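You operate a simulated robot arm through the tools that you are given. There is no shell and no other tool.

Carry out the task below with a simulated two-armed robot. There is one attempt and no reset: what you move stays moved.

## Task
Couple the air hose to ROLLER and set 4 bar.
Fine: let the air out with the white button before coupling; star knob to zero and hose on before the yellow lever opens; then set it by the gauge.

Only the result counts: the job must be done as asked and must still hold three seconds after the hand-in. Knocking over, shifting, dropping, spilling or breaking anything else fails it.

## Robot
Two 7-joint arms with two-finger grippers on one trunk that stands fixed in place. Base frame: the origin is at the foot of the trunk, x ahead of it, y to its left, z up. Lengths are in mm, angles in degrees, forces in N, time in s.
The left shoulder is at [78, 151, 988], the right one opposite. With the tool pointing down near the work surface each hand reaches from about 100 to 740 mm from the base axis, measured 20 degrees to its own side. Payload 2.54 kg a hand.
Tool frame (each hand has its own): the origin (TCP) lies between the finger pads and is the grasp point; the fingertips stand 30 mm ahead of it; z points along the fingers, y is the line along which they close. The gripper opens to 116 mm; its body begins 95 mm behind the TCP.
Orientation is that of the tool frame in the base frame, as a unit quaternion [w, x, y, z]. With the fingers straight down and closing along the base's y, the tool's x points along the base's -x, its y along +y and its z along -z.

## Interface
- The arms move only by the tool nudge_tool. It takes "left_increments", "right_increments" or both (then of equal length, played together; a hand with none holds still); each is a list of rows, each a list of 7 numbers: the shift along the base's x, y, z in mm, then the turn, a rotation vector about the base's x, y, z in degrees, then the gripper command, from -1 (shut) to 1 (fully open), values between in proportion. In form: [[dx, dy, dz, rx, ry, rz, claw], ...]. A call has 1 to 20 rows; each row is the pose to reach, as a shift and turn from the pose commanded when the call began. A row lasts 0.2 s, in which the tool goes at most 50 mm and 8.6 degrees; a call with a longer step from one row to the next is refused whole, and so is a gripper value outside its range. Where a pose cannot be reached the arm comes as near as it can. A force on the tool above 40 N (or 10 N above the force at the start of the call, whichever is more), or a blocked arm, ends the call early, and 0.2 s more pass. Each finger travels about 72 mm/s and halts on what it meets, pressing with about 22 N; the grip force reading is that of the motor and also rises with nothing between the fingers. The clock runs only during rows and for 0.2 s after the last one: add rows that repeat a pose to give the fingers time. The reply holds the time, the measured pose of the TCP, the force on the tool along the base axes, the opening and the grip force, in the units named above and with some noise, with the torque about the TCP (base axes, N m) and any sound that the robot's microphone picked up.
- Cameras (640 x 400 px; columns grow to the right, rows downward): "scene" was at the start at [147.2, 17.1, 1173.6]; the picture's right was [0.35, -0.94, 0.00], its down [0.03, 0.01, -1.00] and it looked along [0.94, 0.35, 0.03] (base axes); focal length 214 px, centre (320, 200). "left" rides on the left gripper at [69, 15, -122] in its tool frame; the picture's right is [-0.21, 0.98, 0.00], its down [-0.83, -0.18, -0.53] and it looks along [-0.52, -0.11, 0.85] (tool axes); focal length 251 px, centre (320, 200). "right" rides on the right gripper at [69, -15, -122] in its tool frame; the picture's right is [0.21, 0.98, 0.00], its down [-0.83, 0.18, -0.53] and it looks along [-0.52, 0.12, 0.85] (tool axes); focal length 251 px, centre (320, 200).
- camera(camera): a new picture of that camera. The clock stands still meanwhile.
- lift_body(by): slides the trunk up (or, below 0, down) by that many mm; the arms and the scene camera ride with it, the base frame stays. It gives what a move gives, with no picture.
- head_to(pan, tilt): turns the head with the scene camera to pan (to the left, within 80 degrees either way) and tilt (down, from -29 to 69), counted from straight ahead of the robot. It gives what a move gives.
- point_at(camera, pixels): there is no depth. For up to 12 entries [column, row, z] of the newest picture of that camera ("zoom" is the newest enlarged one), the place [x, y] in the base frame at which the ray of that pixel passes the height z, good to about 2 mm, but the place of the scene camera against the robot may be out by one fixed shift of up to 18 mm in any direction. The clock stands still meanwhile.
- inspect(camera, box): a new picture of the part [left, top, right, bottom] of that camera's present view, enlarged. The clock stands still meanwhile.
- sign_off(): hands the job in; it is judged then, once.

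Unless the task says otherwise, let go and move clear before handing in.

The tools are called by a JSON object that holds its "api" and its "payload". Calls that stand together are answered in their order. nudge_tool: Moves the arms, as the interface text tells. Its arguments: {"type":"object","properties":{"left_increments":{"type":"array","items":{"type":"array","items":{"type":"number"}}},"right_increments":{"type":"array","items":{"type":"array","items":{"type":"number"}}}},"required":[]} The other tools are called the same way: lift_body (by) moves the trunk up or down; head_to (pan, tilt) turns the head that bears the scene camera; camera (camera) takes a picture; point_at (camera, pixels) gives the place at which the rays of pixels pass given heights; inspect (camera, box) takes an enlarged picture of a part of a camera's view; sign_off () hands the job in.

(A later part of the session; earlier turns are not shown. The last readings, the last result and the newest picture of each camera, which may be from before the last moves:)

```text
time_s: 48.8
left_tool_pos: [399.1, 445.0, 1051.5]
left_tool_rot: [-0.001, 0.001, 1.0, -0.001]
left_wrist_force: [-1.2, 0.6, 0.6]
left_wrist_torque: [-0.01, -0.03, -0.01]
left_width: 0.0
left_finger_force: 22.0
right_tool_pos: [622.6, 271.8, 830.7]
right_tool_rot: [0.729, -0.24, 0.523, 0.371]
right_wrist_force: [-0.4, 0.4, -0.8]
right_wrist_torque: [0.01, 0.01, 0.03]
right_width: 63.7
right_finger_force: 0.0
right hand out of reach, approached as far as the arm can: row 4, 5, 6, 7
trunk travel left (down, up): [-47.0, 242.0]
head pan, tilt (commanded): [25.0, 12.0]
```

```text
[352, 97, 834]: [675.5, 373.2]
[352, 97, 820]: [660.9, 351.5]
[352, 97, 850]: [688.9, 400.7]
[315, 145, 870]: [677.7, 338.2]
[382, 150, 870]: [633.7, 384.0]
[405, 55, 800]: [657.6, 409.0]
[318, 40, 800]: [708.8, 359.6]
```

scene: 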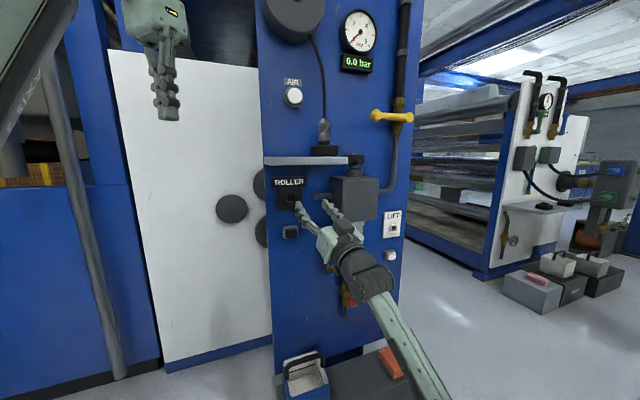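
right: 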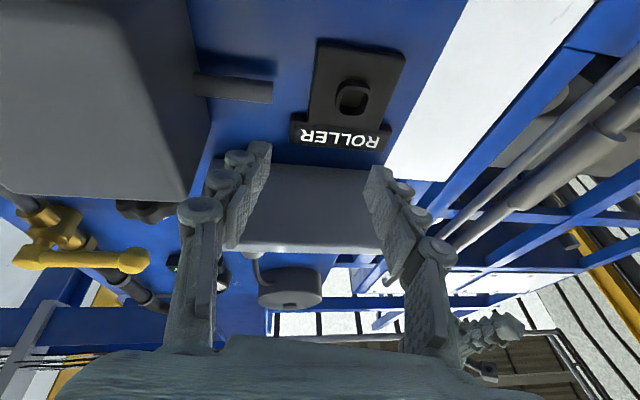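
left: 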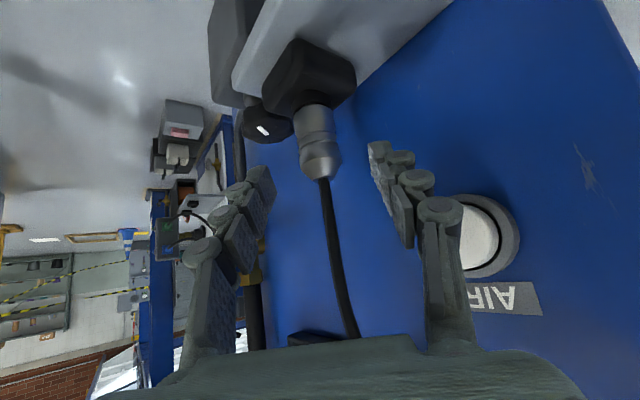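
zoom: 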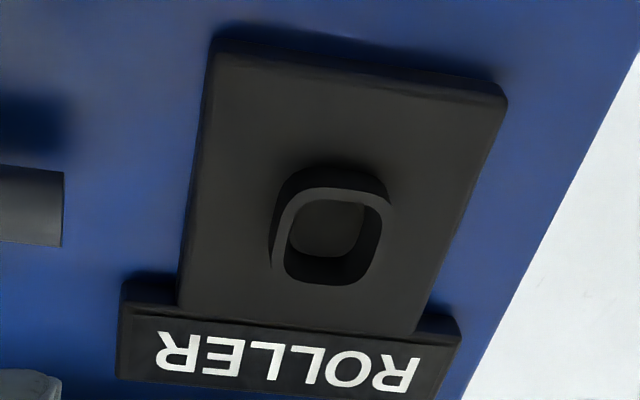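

The port front comes out near s=210, z=838, 748 deep, and it should be reachable at 45 degrees pitch when approached close to the panel. Next I'll back the right hand off, pitching down, then raise the trunk to work on the star knob and dock.

{"api": "nudge_tool", "payload": {"right_increments": [[-12, -25, 2, -4.5, 4.5, 0, 0.1], [-24, -50, 5, -9.0, 9.0, 0, 0.1], [-36, -75, 10, -13.6, 13.6, 0, 0.1], [-48, -100, 16, -18.1, 18.1, 0, 0.1], [-60, -125, 23, -22.6, 22.6, 0, 0.1], [-72, -150, 30, -27.1, 27.1, 0, 0.1], [-84, -175, 38, -31.7, 31.7, 0, 0.1], [-94, -195, 45, -36.2, 36.2, 0, 0.1], [-103, -212, 50, -39.0, 39.0, 0, 0.1]]}}

{"api": "lift_body", "payload": {"by": 240}}

{"api": "camera", "payload": {"camera": "scene"}}

```text
time_s: 50.8
left_tool_pos: [399.4, 443.9, 1050.7]
left_tool_rot: [-0.002, 0.001, 1.0, -0.001]
left_wrist_force: [0.3, 0.4, 0.0]
left_wrist_torque: [-0.05, 0.0, 0.01]
left_width: 0.0
left_finger_force: 22.3
right_tool_pos: [517.0, 59.3, 879.0]
right_tool_rot: [0.405, -0.328, 0.825, 0.217]
right_wrist_force: [0.2, -0.8, -1.5]
right_wrist_torque: [0.01, 0.02, 0.01]
right_width: 63.4
right_finger_force: 0.1
right hand out of reach, approached as far as the arm can: row 1
trunk travel left (down, up): [-47.0, 242.0]
head pan, tilt (commanded): [25.0, 12.0]
```

```text
time_s: 53.3
left_tool_pos: [399.3, 444.8, 1290.1]
left_tool_rot: [-0.001, 0.0, 1.0, -0.001]
left_wrist_force: [-0.2, 0.3, 0.0]
left_wrist_torque: [-0.01, 0.03, 0.02]
left_width: 0.0
left_finger_force: 21.7
right_tool_pos: [518.8, 60.7, 1120.8]
right_tool_rot: [0.406, -0.327, 0.825, 0.217]
right_wrist_force: [0.6, -0.7, -0.6]
right_wrist_torque: [0.01, 0.03, -0.04]
right_width: 63.9
right_finger_force: 0.0
trunk travel left (down, up): [-287.0, 2.0]
head pan, tilt (commanded): [25.0, 12.0]
```

```text
taken
```

scene: 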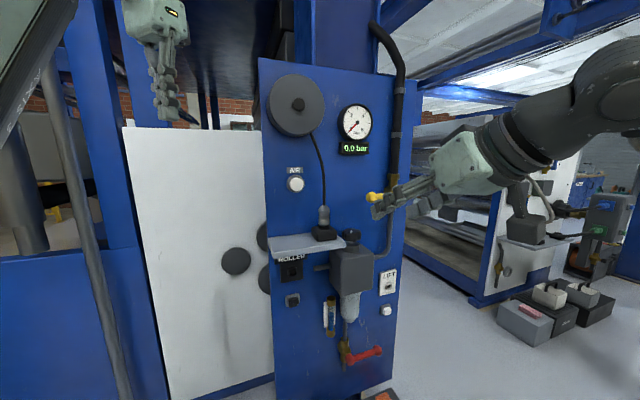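

The trunk is up again and the right hand is at [519, 61, 1121]. I'll bring it, at yaw 40 and pitched 45 degrees down, to 70 mm short of the star knob and check alignment.

{"api": "nudge_tool", "payload": {"right_increments": [[36, 20, -15, -1.8, 0.6, -0.9, 0.24], [72, 39, -30, -3.5, 1.1, -1.8, 0.24], [108, 59, -44, -5.3, 1.7, -2.8, 0.24], [144, 79, -59, -7.0, 2.3, -3.7, 0.24], [180, 98, -74, -8.8, 2.8, -4.6, 0.24], [215.6, 118, -88.5, -10.5, 3.4, -5.5, 0.24]]}}

{"api": "camera", "payload": {"camera": "right"}}

{"api": "camera", "payload": {"camera": "scene"}}

```text
time_s: 54.7
left_tool_pos: [400.1, 444.0, 1290.3]
left_tool_rot: [-0.002, 0.002, 1.0, -0.001]
left_wrist_force: [0.2, 0.4, 0.6]
left_wrist_torque: [-0.05, 0.03, -0.02]
left_width: 0.0
left_finger_force: 22.5
right_tool_pos: [735.6, 179.8, 1030.7]
right_tool_rot: [0.359, -0.317, 0.868, 0.13]
right_wrist_force: [0.9, 0.3, 0.3]
right_wrist_torque: [0.02, 0.03, 0.0]
right_width: 72.1
right_finger_force: 0.1
trunk travel left (down, up): [-287.0, 2.0]
head pan, tilt (commanded): [25.0, 12.0]
```

```text
taken
```

right: 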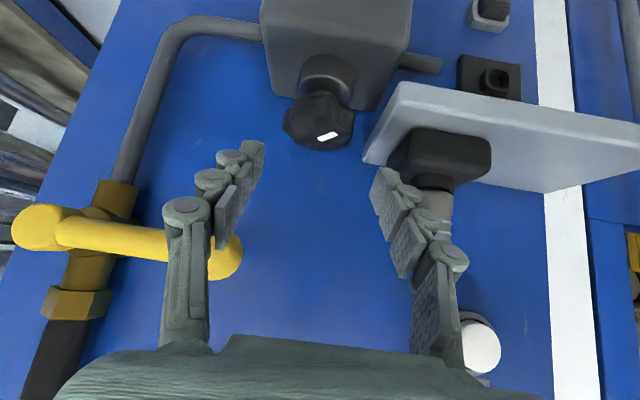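

```text
taken
```

scene: 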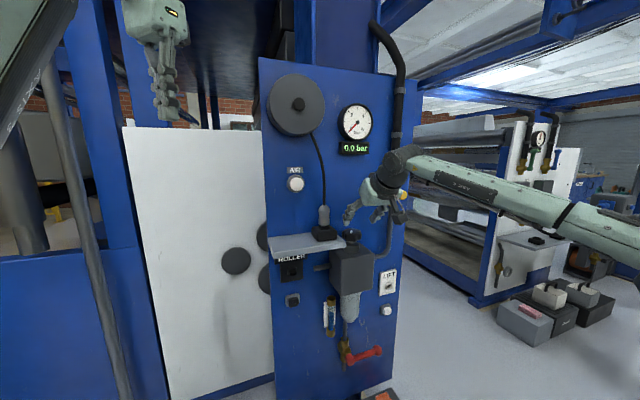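

The pose was reached exactly and the knob sits on the axis at about (318,122). I'll refine its centre before going in.

{"api": "inspect", "payload": {"camera": "right", "box": [240, 60, 400, 180]}}

{"api": "point_at", "payload": {"camera": "right", "pixels": [[318, 133, 968], [318, 133, 955], [319, 137, 968], [334, 133, 968], [283, 125, 958], [354, 122, 958], [364, 160, 950], [400, 83, 950], [392, 165, 985], [487, 180, 985], [385, 185, 950], [402, 180, 990]]}}

```text
3.33 times, centred on (320, 120) of right
```

zoom: 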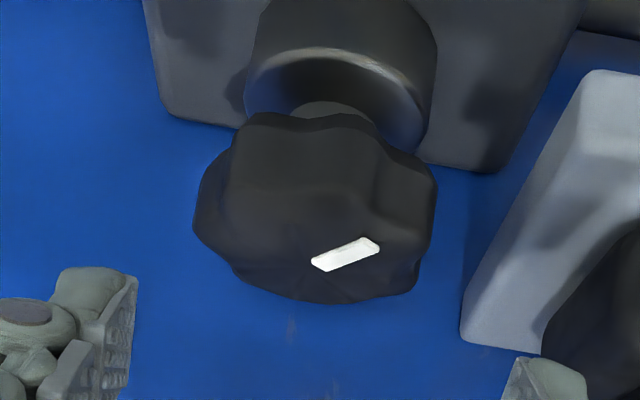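

```text
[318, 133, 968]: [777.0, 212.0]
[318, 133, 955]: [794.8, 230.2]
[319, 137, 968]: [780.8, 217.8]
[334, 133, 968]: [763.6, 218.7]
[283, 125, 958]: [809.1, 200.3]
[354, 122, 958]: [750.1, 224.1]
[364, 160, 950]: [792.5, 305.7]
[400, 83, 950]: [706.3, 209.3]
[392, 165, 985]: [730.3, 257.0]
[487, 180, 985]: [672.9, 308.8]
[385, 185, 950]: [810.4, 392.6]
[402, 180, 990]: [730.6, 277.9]
```

The knob centre is about [781, 218], top z 968. I'll move in along the tool axis so that the fingertips straddle the knob just above shelf level.

{"api": "nudge_tool", "payload": {"right_increments": [[9, 7.5, -12, 0, 0, 0, 0.24], [18, 15, -24, 0, 0, 0, 0.24], [27, 22.5, -36, 0, 0, 0, 0.24], [35.9, 30.2, -47.5, 0, 0, 0, 0.24], [35.9, 30.2, -47.5, 0, 0, 0, 0.24]]}}

{"api": "camera", "payload": {"camera": "right"}}

{"api": "inspect", "payload": {"camera": "scene", "box": [290, 180, 410, 280]}}

```text
time_s: 55.9
left_tool_pos: [399.8, 443.9, 1290.4]
left_tool_rot: [-0.001, 0.0, 1.0, -0.001]
left_wrist_force: [0.0, 0.3, -0.8]
left_wrist_torque: [0.01, 0.01, -0.02]
left_width: 0.0
left_finger_force: 21.7
right_tool_pos: [770.9, 208.5, 985.0]
right_tool_rot: [0.36, -0.316, 0.868, 0.13]
right_wrist_force: [-0.1, 0.6, -0.2]
right_wrist_torque: [-0.04, 0.01, 0.04]
right_width: 72.0
right_finger_force: 0.1
trunk travel left (down, up): [-287.0, 2.0]
head pan, tilt (commanded): [25.0, 12.0]
```

```text
taken
```

right: 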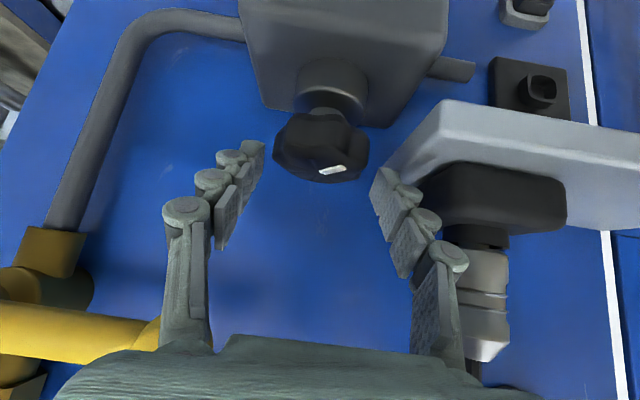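

```text
4.00 times, centred on (350, 230) of scene
```

zoom: 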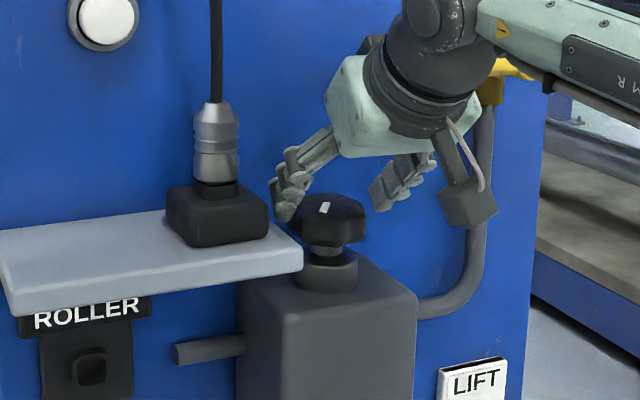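

The scene zoom shows the fingertips either side of the knob's upper half, clear of the shelf. I'll narrow slightly, lower 5 mm, then close on the knob.

{"api": "nudge_tool", "payload": {"right_increments": [[0.5, 1, 0, 0, 0, 0, 0.15], [0.5, 1, -5, 0, 0, 0, 0.15], [0.5, 1, -6, 0, 0, 0, -1], [0.5, 1, -6, 0, 0, 0, -1], [0.5, 1, -6, 0, 0, 0, -1]]}}

{"api": "camera", "payload": {"camera": "right"}}

{"api": "inspect", "payload": {"camera": "scene", "box": [290, 180, 410, 280]}}

```text
time_s: 57.1
left_tool_pos: [398.8, 442.9, 1290.9]
left_tool_rot: [-0.002, 0.001, 1.0, 0.0]
left_wrist_force: [-0.3, 0.0, -0.4]
left_wrist_torque: [0.02, -0.02, 0.03]
left_width: 0.0
left_finger_force: 21.6
right_tool_pos: [772.3, 208.9, 979.6]
right_tool_rot: [0.361, -0.315, 0.868, 0.13]
right_wrist_force: [5.2, -4.1, 6.2]
right_wrist_torque: [-0.07, 0.04, -0.15]
right_width: 58.9
right_finger_force: 45.0
trunk travel left (down, up): [-287.0, 2.0]
head pan, tilt (commanded): [25.0, 12.0]
```

```text
taken
```

right: 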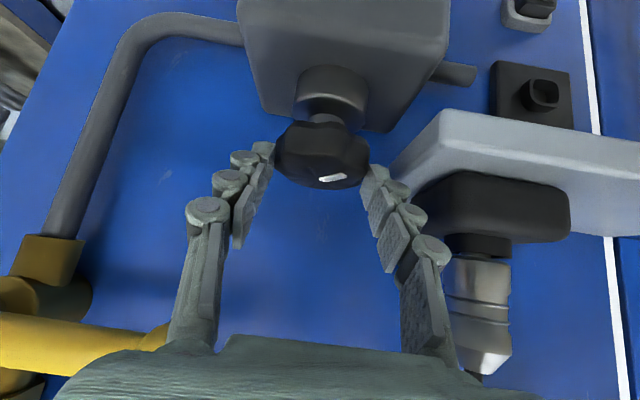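

```text
4.00 times, centred on (350, 230) of scene
```

zoom: 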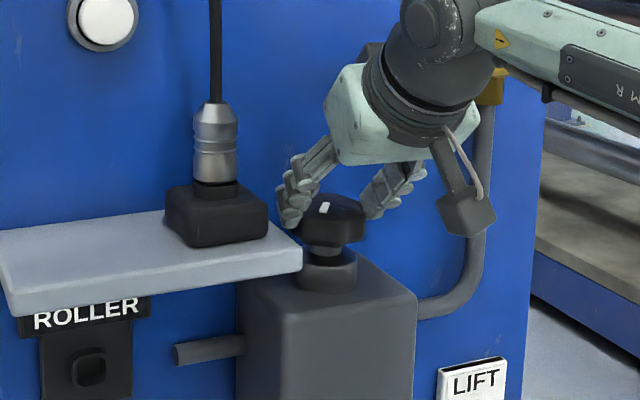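

The knob is gripped at 58.9 mm. I'll turn it counter-clockwise about its own axis and watch the torque and mark.

{"api": "nudge_tool", "payload": {"right_increments": [[0.7, -0.6, 0, 0, 0, 4, -1], [1.35, -1.1, 0, 0, 0, 8, -1], [2.1, -1.6, 0, 0, 0, 12, -1], [2.8, -2.05, 0, 0, 0, 16, -1], [3.6, -2.4, 0, 0, 0, 20, -1], [4.45, -2.75, 0, 0, 0, 24, -1]]}}

{"api": "inspect", "payload": {"camera": "right", "box": [240, 90, 400, 210]}}

{"api": "inspect", "payload": {"camera": "scene", "box": [290, 180, 410, 280]}}

```text
time_s: 58.5
left_tool_pos: [399.5, 443.1, 1290.8]
left_tool_rot: [-0.002, 0.001, 1.0, 0.0]
left_wrist_force: [1.0, 0.8, 0.3]
left_wrist_torque: [0.02, -0.02, -0.01]
left_width: 0.1
left_finger_force: 22.4
right_tool_pos: [772.1, 207.9, 978.8]
right_tool_rot: [0.357, -0.345, 0.856, 0.143]
right_wrist_force: [19.5, -5.7, 12.8]
right_wrist_torque: [0.18, -0.6, -0.37]
right_width: 58.9
right_finger_force: 45.2
right hand out of reach, approached as far as the arm can: row 2, 3, 4, 5, 6
trunk travel left (down, up): [-287.0, 2.0]
head pan, tilt (commanded): [25.0, 12.0]
```

```text
3.33 times, centred on (320, 150) of right
```

zoom: 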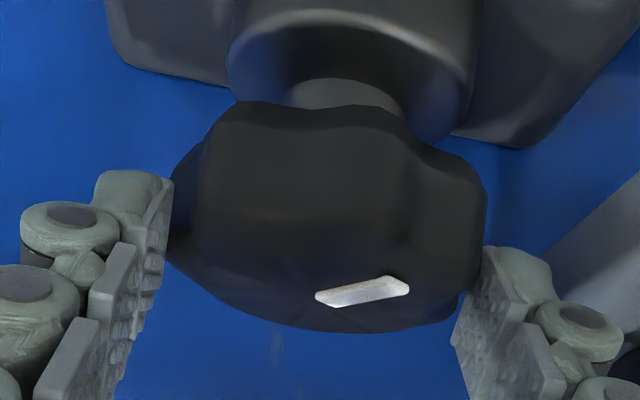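

```text
4.00 times, centred on (350, 230) of scene
```

zoom: 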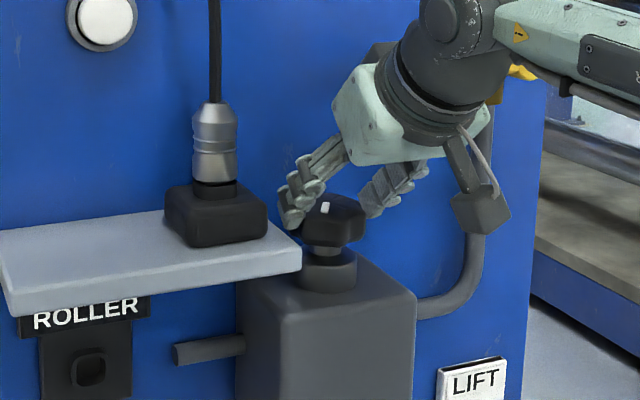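

The turn ran out of reach at yaw 44, so the right arm is at its outer limit here; the left arm is better placed for the knob once the coupling is out of the way. I'll release the knob and back off, then take the coupling with the right arm.

{"api": "nudge_tool", "payload": {"right_increments": [[0, 0, 0, 0, 0, 0, 0.15], [0, 0, 1, 0, 0, 0, 0.2], [-2, -2, 6, 0, 0, 0, 0.24], [-14, -13, 20, 0, 0, 0, 0.24], [-30, -28, 42, 0, 0, 0, 0.24], [-50, -46, 66, 0, 0, 0, 0.24], [-72, -60, 90, 0, 0, 0, 0.24]]}}

{"api": "camera", "payload": {"camera": "right"}}

```text
time_s: 60.1
left_tool_pos: [398.3, 443.8, 1292.3]
left_tool_rot: [-0.001, 0.002, 1.0, 0.0]
left_wrist_force: [-0.4, -0.5, 0.2]
left_wrist_torque: [0.03, -0.02, -0.01]
left_width: 0.0
left_finger_force: 22.3
right_tool_pos: [697.6, 148.9, 1068.9]
right_tool_rot: [0.355, -0.346, 0.857, 0.143]
right_wrist_force: [0.3, -1.0, -0.5]
right_wrist_torque: [0.05, 0.01, 0.01]
right_width: 72.1
right_finger_force: 0.0
trunk travel left (down, up): [-287.0, 2.0]
head pan, tilt (commanded): [25.0, 12.0]
```

```text
taken
```

right: 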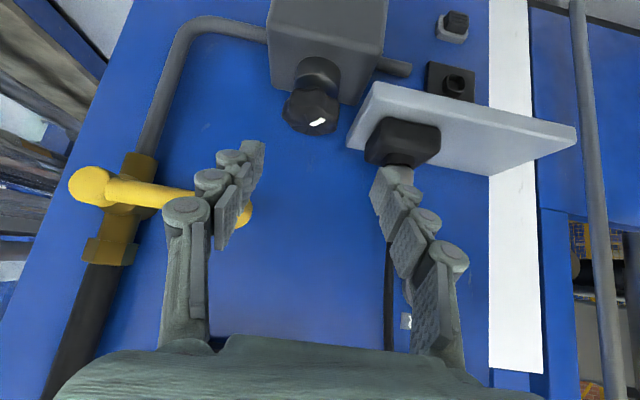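

I'll move the right hand sideways to 65 mm short of the coupling, on its approach line.

{"api": "nudge_tool", "payload": {"right_increments": [[-20, 5, 10, 0, 0, 0, 0.1], [-32, 35, 20, 0, 0, 0, 0.1], [-32, 68, 20, 0, 0, 0.5, 0.1], [-25, 98.6, 15, 0, 0, 1, 0.1], [-25, 98.6, 15, 0, 0, 1, 0.1]]}}

{"api": "camera", "payload": {"camera": "right"}}

{"api": "inspect", "payload": {"camera": "right", "box": [240, 60, 400, 180]}}

```text
time_s: 61.3
left_tool_pos: [399.6, 444.7, 1291.7]
left_tool_rot: [-0.001, 0.0, 1.0, 0.0]
left_wrist_force: [0.3, -0.6, 0.1]
left_wrist_torque: [0.03, 0.01, -0.01]
left_width: 0.0
left_finger_force: 21.7
right_tool_pos: [673.3, 248.5, 1084.2]
right_tool_rot: [0.354, -0.352, 0.854, 0.145]
right_wrist_force: [0.1, -0.8, -0.1]
right_wrist_torque: [0.0, 0.0, 0.01]
right_width: 63.8
right_finger_force: 0.1
trunk travel left (down, up): [-287.0, 2.0]
head pan, tilt (commanded): [25.0, 12.0]
```

```text
taken
```

right: 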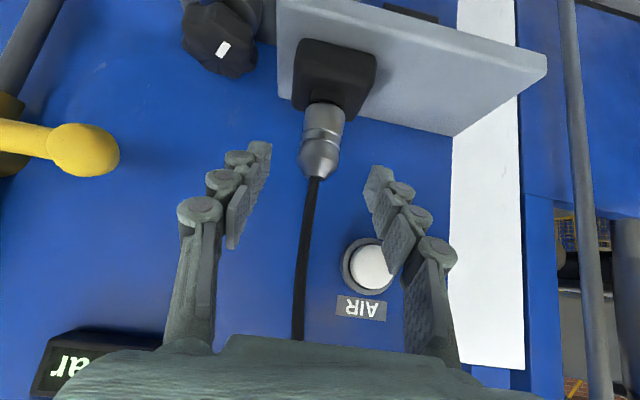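

```text
3.33 times, centred on (320, 120) of right
```

zoom: 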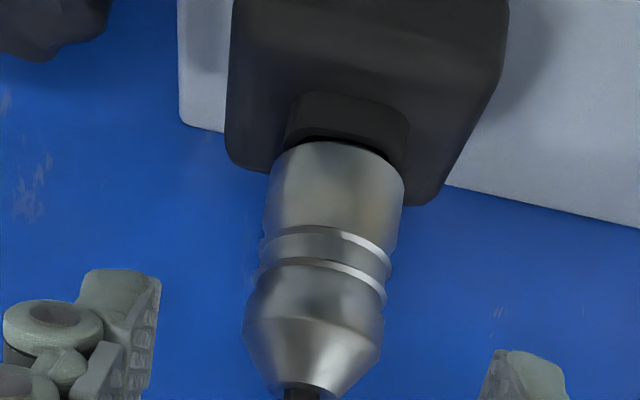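

The coupling is centred (column about 321 against 319). Advancing along the tool axis and closing.

{"api": "nudge_tool", "payload": {"right_increments": [[8, 8, -11.5, 0, 0, 0, 0.1], [16, 16, -23, 0, 0, 0, 0.1], [24, 24, -35, 0, 0, 0, 0.1], [31.5, 31.5, -46, 0, 0, 0, 0.1], [31.5, 31.5, -46, 0, 0, 0, 0.1]]}}

{"api": "camera", "payload": {"camera": "right"}}

```text
time_s: 62.5
left_tool_pos: [399.1, 444.2, 1290.5]
left_tool_rot: [-0.001, 0.0, 1.0, -0.001]
left_wrist_force: [0.3, -0.4, 0.9]
left_wrist_torque: [-0.03, 0.02, -0.01]
left_width: 0.0
left_finger_force: 21.8
right_tool_pos: [705.9, 280.6, 1038.3]
right_tool_rot: [0.354, -0.353, 0.854, 0.145]
right_wrist_force: [-0.6, 0.0, -0.1]
right_wrist_torque: [-0.01, 0.05, -0.01]
right_width: 63.7
right_finger_force: 0.0
trunk travel left (down, up): [-287.0, 2.0]
head pan, tilt (commanded): [25.0, 12.0]
```

```text
taken
```

right: 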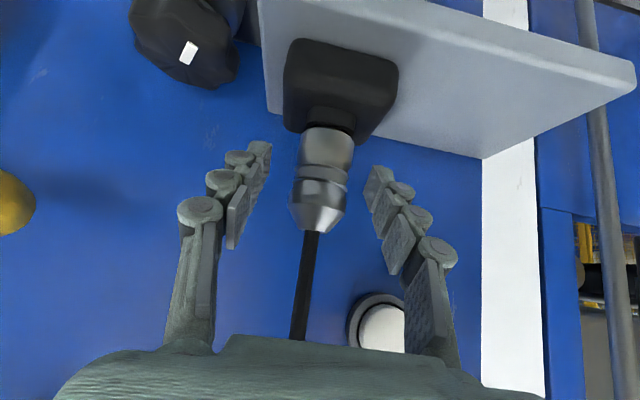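

In place: silver body from row 130 to 232 between the pads. Closing the right gripper.

{"api": "nudge_tool", "payload": {"right_increments": [[0, 0, 0, 0, 0, 0, -1], [0, 0, 0, 0, 0, 0, -1], [0, 0, 0, 0, 0, 0, -1], [0, 0, 0, 0, 0, 0, -1]]}}

{"api": "camera", "payload": {"camera": "right"}}

```text
time_s: 63.5
left_tool_pos: [398.9, 443.5, 1291.3]
left_tool_rot: [-0.001, 0.001, 1.0, -0.002]
left_wrist_force: [0.2, 0.0, -0.2]
left_wrist_torque: [-0.02, -0.01, 0.01]
left_width: 0.0
left_finger_force: 22.3
right_tool_pos: [704.9, 281.1, 1038.3]
right_tool_rot: [0.353, -0.354, 0.854, 0.146]
right_wrist_force: [-1.6, 1.3, -0.1]
right_wrist_torque: [0.04, 0.06, 0.01]
right_width: 32.4
right_finger_force: 21.8
trunk travel left (down, up): [-287.0, 2.0]
head pan, tilt (commanded): [25.0, 12.0]
```

```text
taken
```

right: 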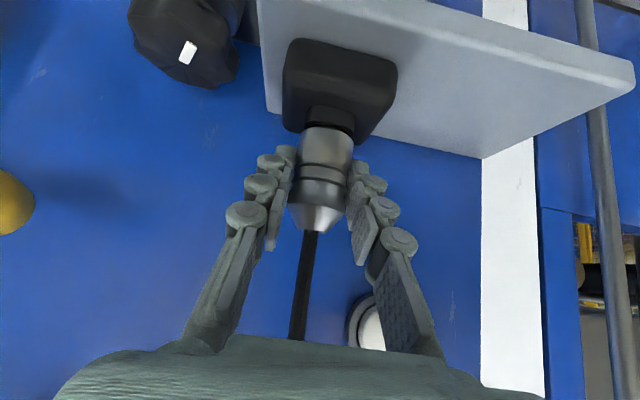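

Gripped at 32.4 mm. Lifting out of the dock and pulling back from the panel.

{"api": "nudge_tool", "payload": {"right_increments": [[0, 0, 6, 0, 0, 0, -1], [0, 0, 14, 0, 0, 0, -1], [0, 0, 24, 0, 0, 0, -1], [0, 0, 36, 0, 0, 0, -1], [-8, -8, 42, 0, 0, 0, -1], [-30, -30, 44, 0, 0, 0, -1], [-54, -54, 44, 0, 0, 0, -1], [-76, -76, 44, 0, 0, 0, -1]]}}

{"api": "camera", "payload": {"camera": "right"}}

{"api": "camera", "payload": {"camera": "scene"}}

```text
time_s: 65.3
left_tool_pos: [398.3, 444.0, 1291.0]
left_tool_rot: [-0.001, 0.001, 1.0, 0.0]
left_wrist_force: [-0.3, 0.6, 0.1]
left_wrist_torque: [0.01, -0.04, -0.03]
left_width: 0.0
left_finger_force: 22.0
right_tool_pos: [629.0, 201.9, 1080.2]
right_tool_rot: [0.354, -0.353, 0.854, 0.146]
right_wrist_force: [0.3, -0.8, -0.9]
right_wrist_torque: [-0.01, 0.02, 0.0]
right_width: 32.3
right_finger_force: 22.0
trunk travel left (down, up): [-287.0, 2.0]
head pan, tilt (commanded): [25.0, 12.0]
```

```text
taken
```

right: 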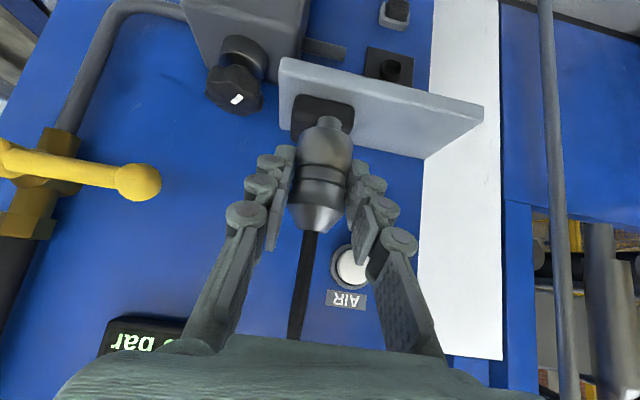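

```text
taken
```

scene: 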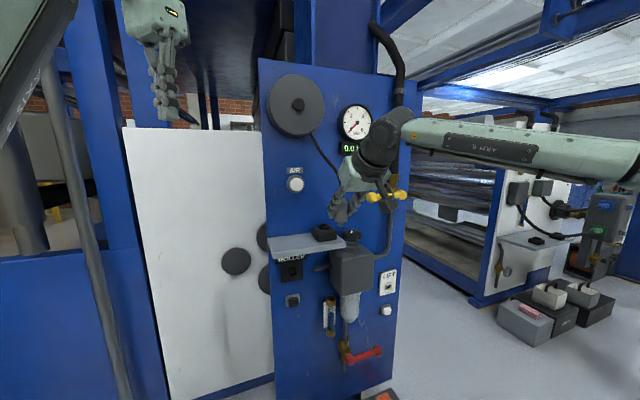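

The coupling is free and the dock is empty behind it. Lowering the trunk with the coupling held in front of the shelf.

{"api": "lift_body", "payload": {"by": -120}}

{"api": "camera", "payload": {"camera": "scene"}}

{"api": "lift_body", "payload": {"by": -120}}

{"api": "camera", "payload": {"camera": "scene"}}

{"api": "camera", "payload": {"camera": "right"}}

```text
time_s: 66.8
left_tool_pos: [400.0, 445.0, 1171.4]
left_tool_rot: [-0.001, 0.001, 1.0, -0.001]
left_wrist_force: [0.6, 0.5, -0.2]
left_wrist_torque: [-0.01, 0.0, 0.02]
left_width: 0.2
left_finger_force: 22.0
right_tool_pos: [629.2, 202.3, 961.3]
right_tool_rot: [0.355, -0.354, 0.853, 0.147]
right_wrist_force: [-0.3, 0.3, -0.5]
right_wrist_torque: [-0.03, 0.03, 0.02]
right_width: 32.6
right_finger_force: 22.0
trunk travel left (down, up): [-167.0, 122.0]
head pan, tilt (commanded): [25.0, 12.0]
```

```text
taken
```

scene: 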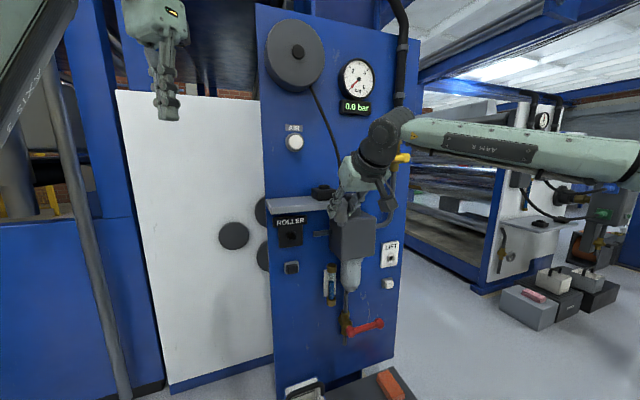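

```text
time_s: 68.3
left_tool_pos: [398.9, 443.1, 1050.5]
left_tool_rot: [0.0, 0.001, 1.0, -0.001]
left_wrist_force: [-0.3, 0.9, -0.8]
left_wrist_torque: [0.0, -0.04, 0.02]
left_width: 0.0
left_finger_force: 21.6
right_tool_pos: [629.4, 201.7, 840.8]
right_tool_rot: [0.355, -0.353, 0.853, 0.147]
right_wrist_force: [0.3, -0.5, -0.7]
right_wrist_torque: [0.0, 0.02, -0.02]
right_width: 32.1
right_finger_force: 21.9
trunk travel left (down, up): [-47.0, 242.0]
head pan, tilt (commanded): [25.0, 12.0]
```

```text
taken
```

scene: 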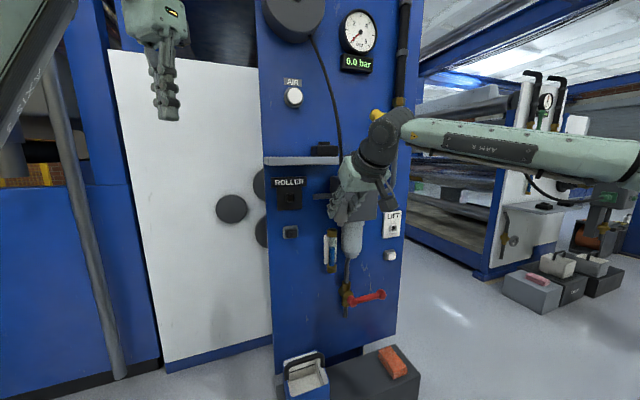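

```text
taken
```

right: 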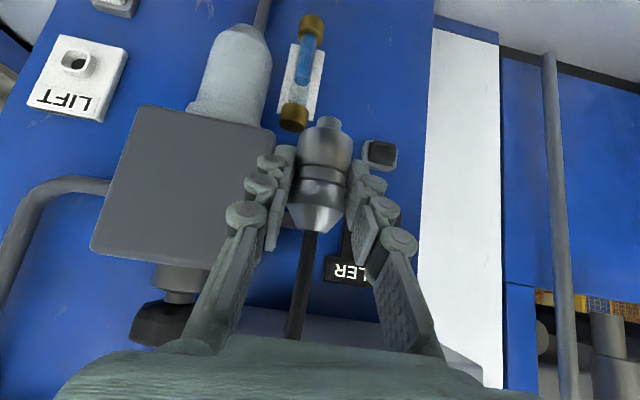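

The coupling is now at port height in front of the shelf, hose clear. I'll tip the nose up 90 degrees in stages while drifting left toward the port.

{"api": "nudge_tool", "payload": {"right_increments": [[1.2, 6.4, -1.2, 5.8, -5.8, 0, -1], [2.5, 12.8, -2.3, 11.6, -11.6, 0, -1], [3.7, 19.2, -3.5, 17.4, -17.4, 0, -1], [4.9, 25.6, -4.7, 23.1, -23.1, 0, -1], [6.2, 32, -5.8, 28.9, -28.9, 0, -1], [7.4, 38.3, -7, 34.7, -34.7, 0, -1]]}}

{"api": "camera", "payload": {"camera": "scene"}}

{"api": "camera", "payload": {"camera": "right"}}

```text
time_s: 69.7
left_tool_pos: [398.5, 443.7, 1051.1]
left_tool_rot: [-0.001, 0.001, 1.0, -0.001]
left_wrist_force: [-0.3, 0.2, -0.2]
left_wrist_torque: [-0.02, 0.03, 0.03]
left_width: 0.3
left_finger_force: 22.1
right_tool_pos: [636.0, 234.1, 834.8]
right_tool_rot: [0.63, -0.279, 0.676, 0.261]
right_wrist_force: [0.7, 0.3, -1.7]
right_wrist_torque: [-0.03, 0.04, 0.01]
right_width: 32.3
right_finger_force: 22.2
right hand out of reach, approached as far as the arm can: row 6
trunk travel left (down, up): [-47.0, 242.0]
head pan, tilt (commanded): [25.0, 12.0]
```

```text
taken
```

scene: 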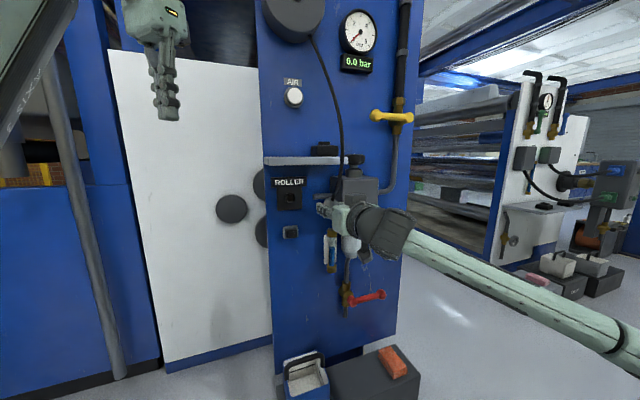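

```text
taken
```

right: 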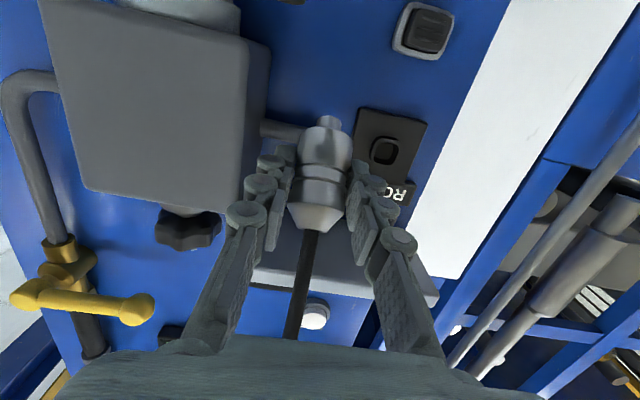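

The nose is now half-way up (pitch about -4) and the ROLLER port is visible at (383,150). I'll continue to the full pitch while moving toward the port.

{"api": "nudge_tool", "payload": {"right_increments": [[3.5, 19, -1, 5.8, -5.8, 0, -1], [7, 38, -2, 11.6, -11.6, 0, -1], [8, 38, -3, 17.4, -17.4, 0, -1], [9, 38, -4, 23.1, -23.1, 0, -1], [9, 38, -5, 28.9, -28.9, 0, -1], [9, 38, -7, 34.7, -34.7, 0, -1]]}}

{"api": "camera", "payload": {"camera": "scene"}}

{"api": "camera", "payload": {"camera": "right"}}

```text
time_s: 71.0
left_tool_pos: [398.4, 444.3, 1050.7]
left_tool_rot: [-0.001, 0.001, 1.0, -0.001]
left_wrist_force: [-0.2, 0.5, 1.0]
left_wrist_torque: [0.02, 0.01, -0.02]
left_width: 0.0
left_finger_force: 22.5
right_tool_pos: [683.0, 248.7, 836.6]
right_tool_rot: [0.828, -0.177, 0.376, 0.376]
right_wrist_force: [-5.4, 4.5, -0.3]
right_wrist_torque: [-0.03, -0.05, -0.02]
right_width: 32.5
right_finger_force: 22.0
right hand out of reach, approached as far as the arm can: row 1, 2, 3, 4, 5, 6
trunk travel left (down, up): [-47.0, 242.0]
head pan, tilt (commanded): [25.0, 12.0]
stopped in row 6 (right hand): the force on the tool passed its limit at 45 N (the readings are from after the stop); the commanded pose is now the measured one
```

```text
taken
```

scene: 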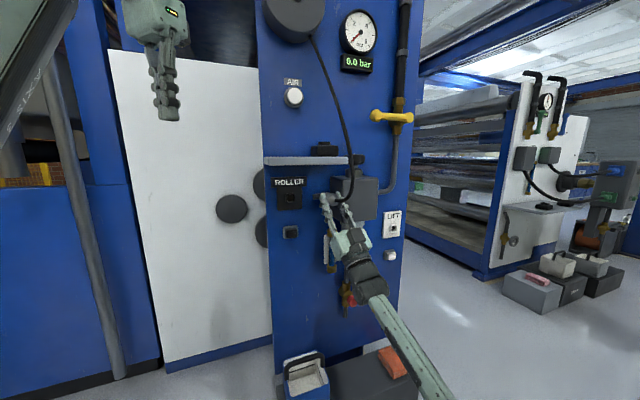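

```text
taken
```

right: 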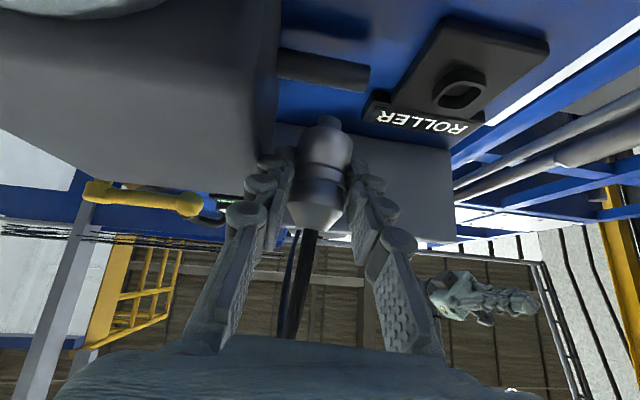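

The hand got pushed right again and the nose touched the stub pipe left of the regulator (45 N). I'll back off at once and roll the hand about the nose axis so that it comes from the lower right, where the wrist should be more comfortable.

{"api": "nudge_tool", "payload": {"right_increments": [[-15, -15, -4, 0, 0, 0, -1], [-28, -28, -6, 0, 0, 0, -1], [-31, -33, -6, -4.6, -5.9, -0.4, -1], [-34, -37, -6, -9.1, -11.7, -0.8, -1], [-37, -41, -6, -13.7, -17.6, -1.2, -1], [-40, -45, -6, -18.3, -23.4, -1.5, -1], [-43, -50, -6, -22.8, -29.3, -1.9, -1], [-45, -54, -6, -27.4, -35.1, -2.3, -1]]}}

{"api": "camera", "payload": {"camera": "scene"}}

{"api": "camera", "payload": {"camera": "right"}}

```text
time_s: 72.8
left_tool_pos: [399.9, 444.5, 1050.5]
left_tool_rot: [-0.001, 0.001, 1.0, -0.001]
left_wrist_force: [-0.4, -0.5, -0.2]
left_wrist_torque: [0.01, 0.01, 0.04]
left_width: 0.0
left_finger_force: 21.7
right_tool_pos: [667.7, 174.6, 861.9]
right_tool_rot: [0.835, -0.469, 0.197, 0.208]
right_wrist_force: [-0.4, -0.3, -2.0]
right_wrist_torque: [-0.02, -0.01, -0.03]
right_width: 32.2
right_finger_force: 21.8
right hand out of reach, approached as far as the arm can: row 3, 4, 5, 6, 7, 8
trunk travel left (down, up): [-47.0, 242.0]
head pan, tilt (commanded): [25.0, 12.0]
```

```text
taken
```

scene: 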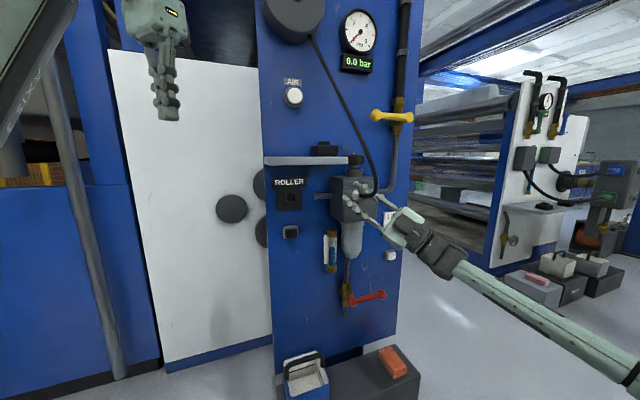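

```text
taken
```

right: 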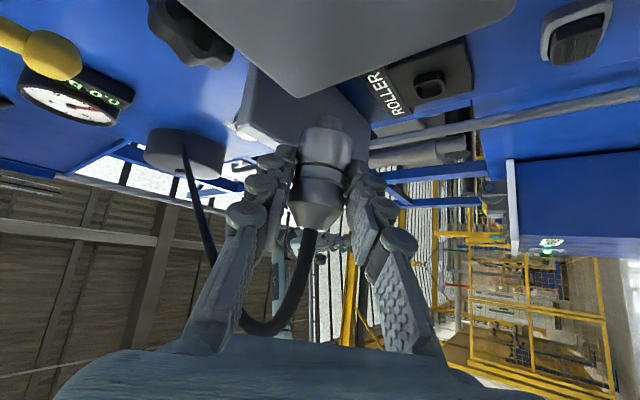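

The hand now comes from the lower right at [668, 175, 862], with the arm comfortable. I'll try stepping left toward the port at this orientation, staying clear of the regulator.

{"api": "nudge_tool", "payload": {"right_increments": [[-10, 12, -6, 0, 0, 0, -1], [-20, 26, -12, 0, 0, 0, -1], [-30, 44, -20, 0, 0, 0, -1], [-40, 61, -28, 0, 0, 0, -1]]}}

{"api": "camera", "payload": {"camera": "scene"}}

{"api": "camera", "payload": {"camera": "right"}}

```text
time_s: 73.8
left_tool_pos: [399.0, 444.5, 1050.7]
left_tool_rot: [-0.001, 0.001, 1.0, -0.001]
left_wrist_force: [-0.6, 0.5, 1.4]
left_wrist_torque: [0.0, -0.01, -0.04]
left_width: 0.4
left_finger_force: 21.8
right_tool_pos: [662.7, 217.0, 874.8]
right_tool_rot: [0.832, -0.473, 0.198, 0.213]
right_wrist_force: [0.2, 0.1, -1.2]
right_wrist_torque: [-0.02, -0.01, 0.0]
right_width: 32.4
right_finger_force: 22.0
right hand out of reach, approached as far as the arm can: row 1, 2, 3, 4
trunk travel left (down, up): [-47.0, 242.0]
head pan, tilt (commanded): [25.0, 12.0]
```

```text
taken
```

scene: 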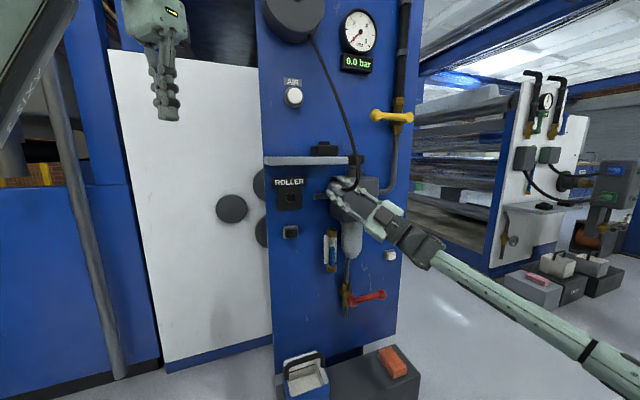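

```text
taken
```

right: 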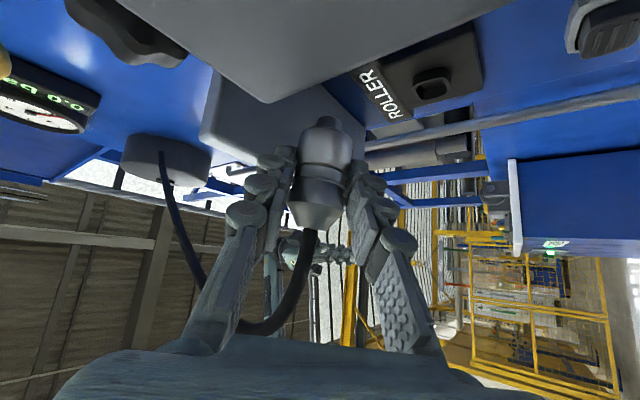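

The limit behaves like a minimum reach, and the port itself lies beyond it, so I can get there by moving left and in together. I'll step on with a small orientation correction.

{"api": "nudge_tool", "payload": {"right_increments": [[-7.5, 15, -5, 0.5, -0.6, -0.8, -1], [-15, 30, -10, 1, -1.2, -1.6, -1], [-22.7, 45, -15, 1.4, -1.8, -2.3, -1], [-20, 57, -20, 1.4, -1.8, -2.3, -1], [-17.7, 68, -25, 1.4, -1.8, -2.3, -1]]}}

{"api": "camera", "payload": {"camera": "scene"}}

{"api": "camera", "payload": {"camera": "right"}}

```text
time_s: 75.0
left_tool_pos: [399.7, 445.3, 1050.8]
left_tool_rot: [0.0, 0.001, 1.0, -0.001]
left_wrist_force: [0.0, -0.3, 0.8]
left_wrist_torque: [0.01, -0.04, -0.02]
left_width: 0.0
left_finger_force: 21.7
right_tool_pos: [682.7, 272.1, 882.3]
right_tool_rot: [0.832, -0.474, 0.196, 0.212]
right_wrist_force: [0.8, 0.0, -0.9]
right_wrist_torque: [0.0, -0.01, -0.04]
right_width: 32.7
right_finger_force: 22.2
right hand out of reach, approached as far as the arm can: row 1, 2, 3, 4, 5
trunk travel left (down, up): [-47.0, 242.0]
head pan, tilt (commanded): [25.0, 12.0]
```

```text
taken
```

scene: 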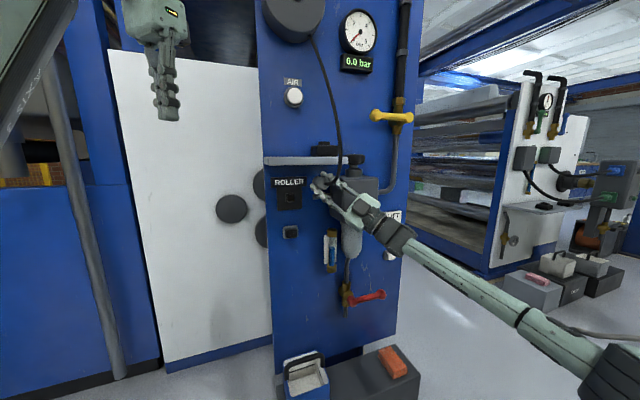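

```text
taken
```

right: 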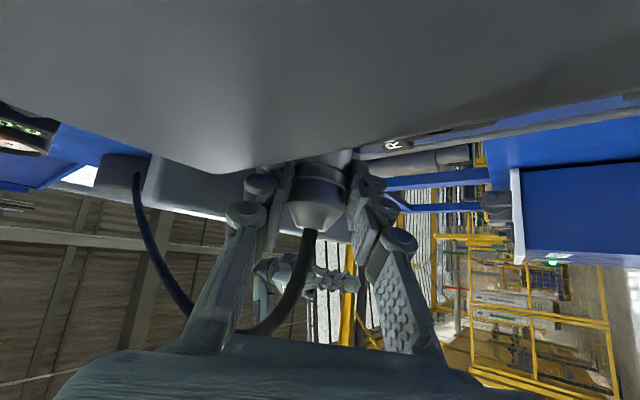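

The hand keeps being pushed right and up: with this tilted grip the right wrist would have to bend backward to reach the port, so I need another approach. I'll first back the coupling safely away from the pipe and return the hand to its comfortable nose-down pose.

{"api": "nudge_tool", "payload": {"right_increments": [[-18, -18, 0, 0, 0, 0, -1], [-38, -40, -2, 0, 0, 0, -1], [-44, -48, -3, -3.0, 6.9, -3.1, -1], [-50, -56, -4, -6.0, 13.7, -6.2, -1], [-54, -62, -5, -9.0, 20.6, -9.3, -1], [-58, -68, -6, -12.0, 27.4, -12.4, -1], [-62, -74, -7, -15.0, 34.3, -15.5, -1], [-66, -80, -8, -18.0, 41.2, -18.7, -1], [-70, -86, -9, -20.9, 48.0, -21.8, -1], [-74, -91, -10, -23.9, 54.9, -24.9, -1], [-78, -96, -10, -26.9, 61.7, -28.0, -1], [-82, -101, -10, -29.9, 68.6, -31.1, -1], [-86, -106, -10, -32.9, 75.4, -34.2, -1], [-90, -110, -10, -35.9, 82.3, -37.3, -1]]}}

{"api": "camera", "payload": {"camera": "scene"}}

{"api": "camera", "payload": {"camera": "right"}}

```text
time_s: 78.0
left_tool_pos: [399.6, 443.2, 1051.4]
left_tool_rot: [-0.001, 0.001, 1.0, -0.001]
left_wrist_force: [0.1, 0.8, -0.2]
left_wrist_torque: [0.02, -0.02, -0.01]
left_width: 0.2
left_finger_force: 22.2
right_tool_pos: [592.7, 158.7, 873.1]
right_tool_rot: [0.354, -0.354, 0.853, 0.147]
right_wrist_force: [-0.4, -0.1, -1.2]
right_wrist_torque: [0.01, 0.0, -0.02]
right_width: 32.7
right_finger_force: 21.7
right hand out of reach, approached as far as the arm can: row 2
trunk travel left (down, up): [-47.0, 242.0]
head pan, tilt (commanded): [25.0, 12.0]
```

```text
taken
```

scene: 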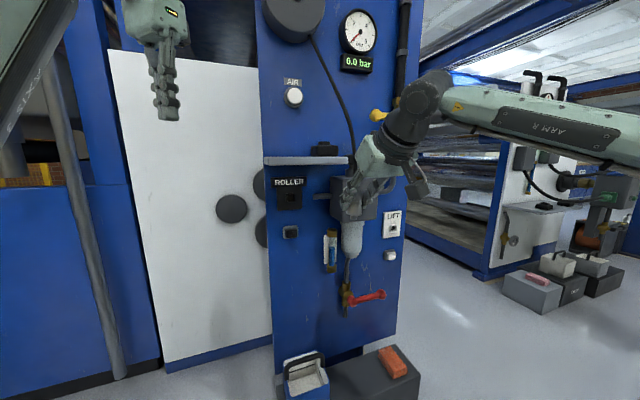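

```text
taken
```

right: 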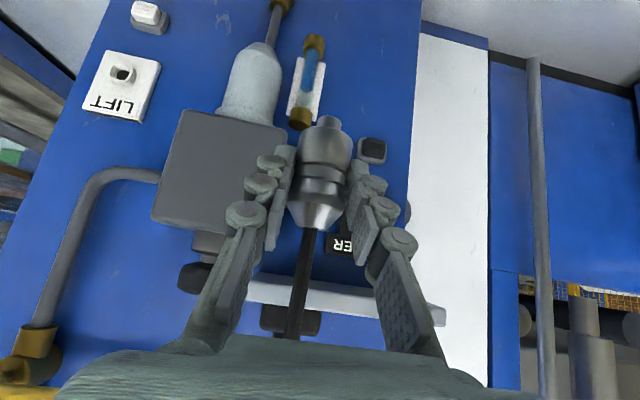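

The right hand is clear at [593, 159, 873], coupling still held. By geometry the left arm should manage the port with its elbow out to the left, hand pointing straight ahead and rolled 90 degrees. I'll test that empty-handed, with the right hand shifted aside.

{"api": "nudge_tool", "payload": {"left_increments": [[12, -8, -14, 4.6, -4.6, -4.6, -1], [25, -17, -28, 9.2, -9.2, -9.2, -1], [38, -25, -42, 13.9, -13.9, -13.9, -1], [50, -34, -56, 18.5, -18.5, -18.5, -1], [63, -42, -70, 23.1, -23.1, -23.1, -1], [76, -51, -84, 27.7, -27.7, -27.7, -1], [88, -59, -98, 32.3, -32.3, -32.3, -1], [101, -68, -112, 37.0, -37.0, -37.0, -1]], "right_increments": [[-1, -12, 1, 0, 0, 0, -1], [-2, -25, 2, 0, 0, 0, -1], [-3, -37, 4, 0, 0, 0, -1], [-3, -50, 7, 0, 0, 0, -1], [-3, -50, 7, 0, 0, 0, -1], [-3, -50, 7, 0, 0, 0, -1], [-3, -50, 7, 0, 0, 0, -1], [-3, -50, 7, 0, 0, 0, -1]]}}

{"api": "camera", "payload": {"camera": "scene"}}

```text
time_s: 79.8
left_tool_pos: [539.0, 420.6, 931.8]
left_tool_rot: [0.304, 0.306, 0.848, 0.307]
left_wrist_force: [0.2, -0.3, 0.8]
left_wrist_torque: [-0.04, -0.01, 0.01]
left_width: 0.1
left_finger_force: 21.9
left hand out of reach, approached as far as the arm can: row 5, 6, 7, 8
right_tool_pos: [589.9, 109.0, 882.0]
right_tool_rot: [0.355, -0.353, 0.853, 0.147]
right_wrist_force: [-0.5, -0.4, -0.5]
right_wrist_torque: [-0.03, 0.01, -0.01]
right_width: 32.6
right_finger_force: 22.2
trunk travel left (down, up): [-47.0, 242.0]
head pan, tilt (commanded): [25.0, 12.0]
```

```text
taken
```

scene: 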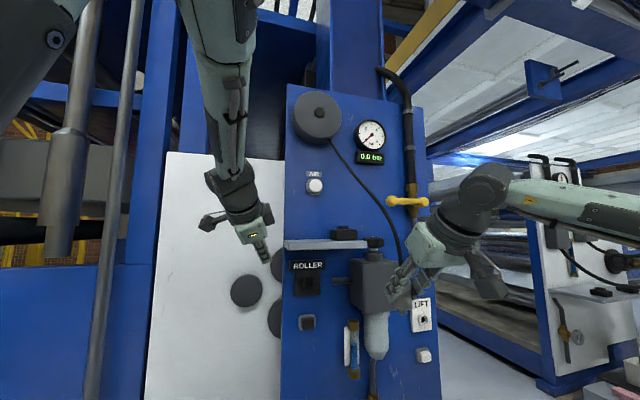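

The left arm ended at [539, 421, 932] and the scene view has shifted (the gauge moved from (358,30) to (370,135)), so its forearm is leaning on the head; that route is no good. I'll park the left arm again.

{"api": "nudge_tool", "payload": {"left_increments": [[-17, 3, 15, -4.6, 4.6, 4.6, -1], [-35, 6, 30, -9.3, 9.2, 9.2, -1], [-52, 9, 45, -13.9, 13.8, 13.9, -1], [-70, 12, 60, -18.5, 18.4, 18.5, -1], [-87, 15, 75, -23.2, 22.9, 23.1, -1], [-105, 17, 90, -27.8, 27.5, 27.8, -1], [-122, 20, 105, -32.5, 32.1, 32.4, -1], [-140, 23, 120, -37.1, 36.7, 37.0, -1]]}}

{"api": "camera", "payload": {"camera": "scene"}}

```text
time_s: 81.6
left_tool_pos: [398.4, 443.3, 1053.5]
left_tool_rot: [0.001, 0.0, 1.0, 0.0]
left_wrist_force: [1.0, -0.2, -0.6]
left_wrist_torque: [0.05, 0.05, -0.01]
left_width: 0.2
left_finger_force: 21.8
right_tool_pos: [590.2, 107.8, 882.5]
right_tool_rot: [0.356, -0.353, 0.853, 0.146]
right_wrist_force: [-0.1, -0.7, -0.2]
right_wrist_torque: [0.0, 0.03, 0.0]
right_width: 32.1
right_finger_force: 22.0
trunk travel left (down, up): [-47.0, 242.0]
head pan, tilt (commanded): [25.0, 12.0]
```

```text
taken
```

scene: 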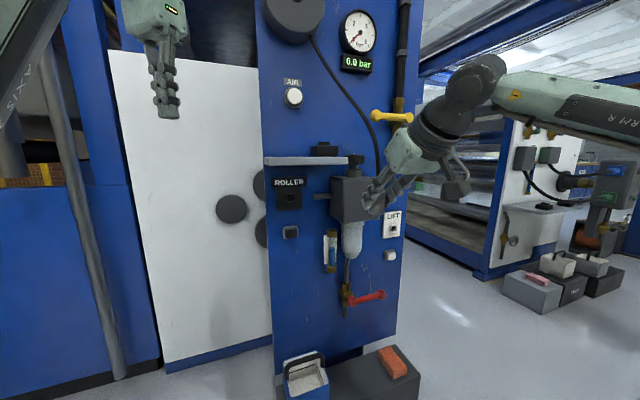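

Head view is back to normal. The port itself lies where the right arm should just cope if I keep close to the panel and the trunk at its lowest. Lowering the trunk fully and moving to the start of that path.

{"api": "lift_body", "payload": {"by": -46}}

{"api": "nudge_tool", "payload": {"right_increments": [[10, 28, 4, 0, 0, 0, -1], [20, 56, 8, 0, 0, 0, -1], [30, 84, 12, 0, 0, 0, -1], [40.5, 113, 15, 0, 0, 0, -1]]}}

{"api": "camera", "payload": {"camera": "scene"}}

```text
time_s: 82.5
left_tool_pos: [399.5, 444.2, 1008.1]
left_tool_rot: [0.003, 0.0, 1.0, 0.0]
left_wrist_force: [-0.9, -0.6, 0.4]
left_wrist_torque: [0.01, -0.02, -0.06]
left_width: 0.0
left_finger_force: 21.8
right_tool_pos: [589.8, 110.0, 836.3]
right_tool_rot: [0.356, -0.353, 0.852, 0.147]
right_wrist_force: [-1.6, -0.3, -1.1]
right_wrist_torque: [-0.03, 0.01, -0.01]
right_width: 32.4
right_finger_force: 21.9
trunk travel left (down, up): [-1.0, 288.0]
head pan, tilt (commanded): [25.0, 12.0]
```

```text
time_s: 83.5
left_tool_pos: [399.8, 444.6, 1007.7]
left_tool_rot: [0.001, 0.0, 1.0, -0.001]
left_wrist_force: [-0.7, 0.2, -0.1]
left_wrist_torque: [0.05, 0.03, 0.0]
left_width: 0.0
left_finger_force: 22.3
right_tool_pos: [631.3, 222.4, 850.6]
right_tool_rot: [0.355, -0.354, 0.853, 0.147]
right_wrist_force: [0.6, 0.0, -0.9]
right_wrist_torque: [0.04, 0.03, 0.01]
right_width: 32.3
right_finger_force: 22.1
trunk travel left (down, up): [-1.0, 288.0]
head pan, tilt (commanded): [25.0, 12.0]
```

```text
taken
```

scene: 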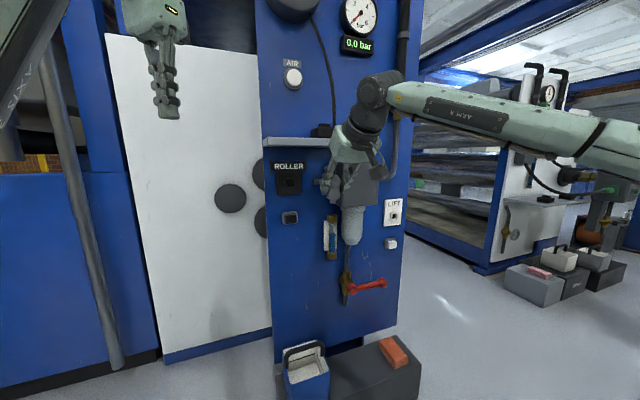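

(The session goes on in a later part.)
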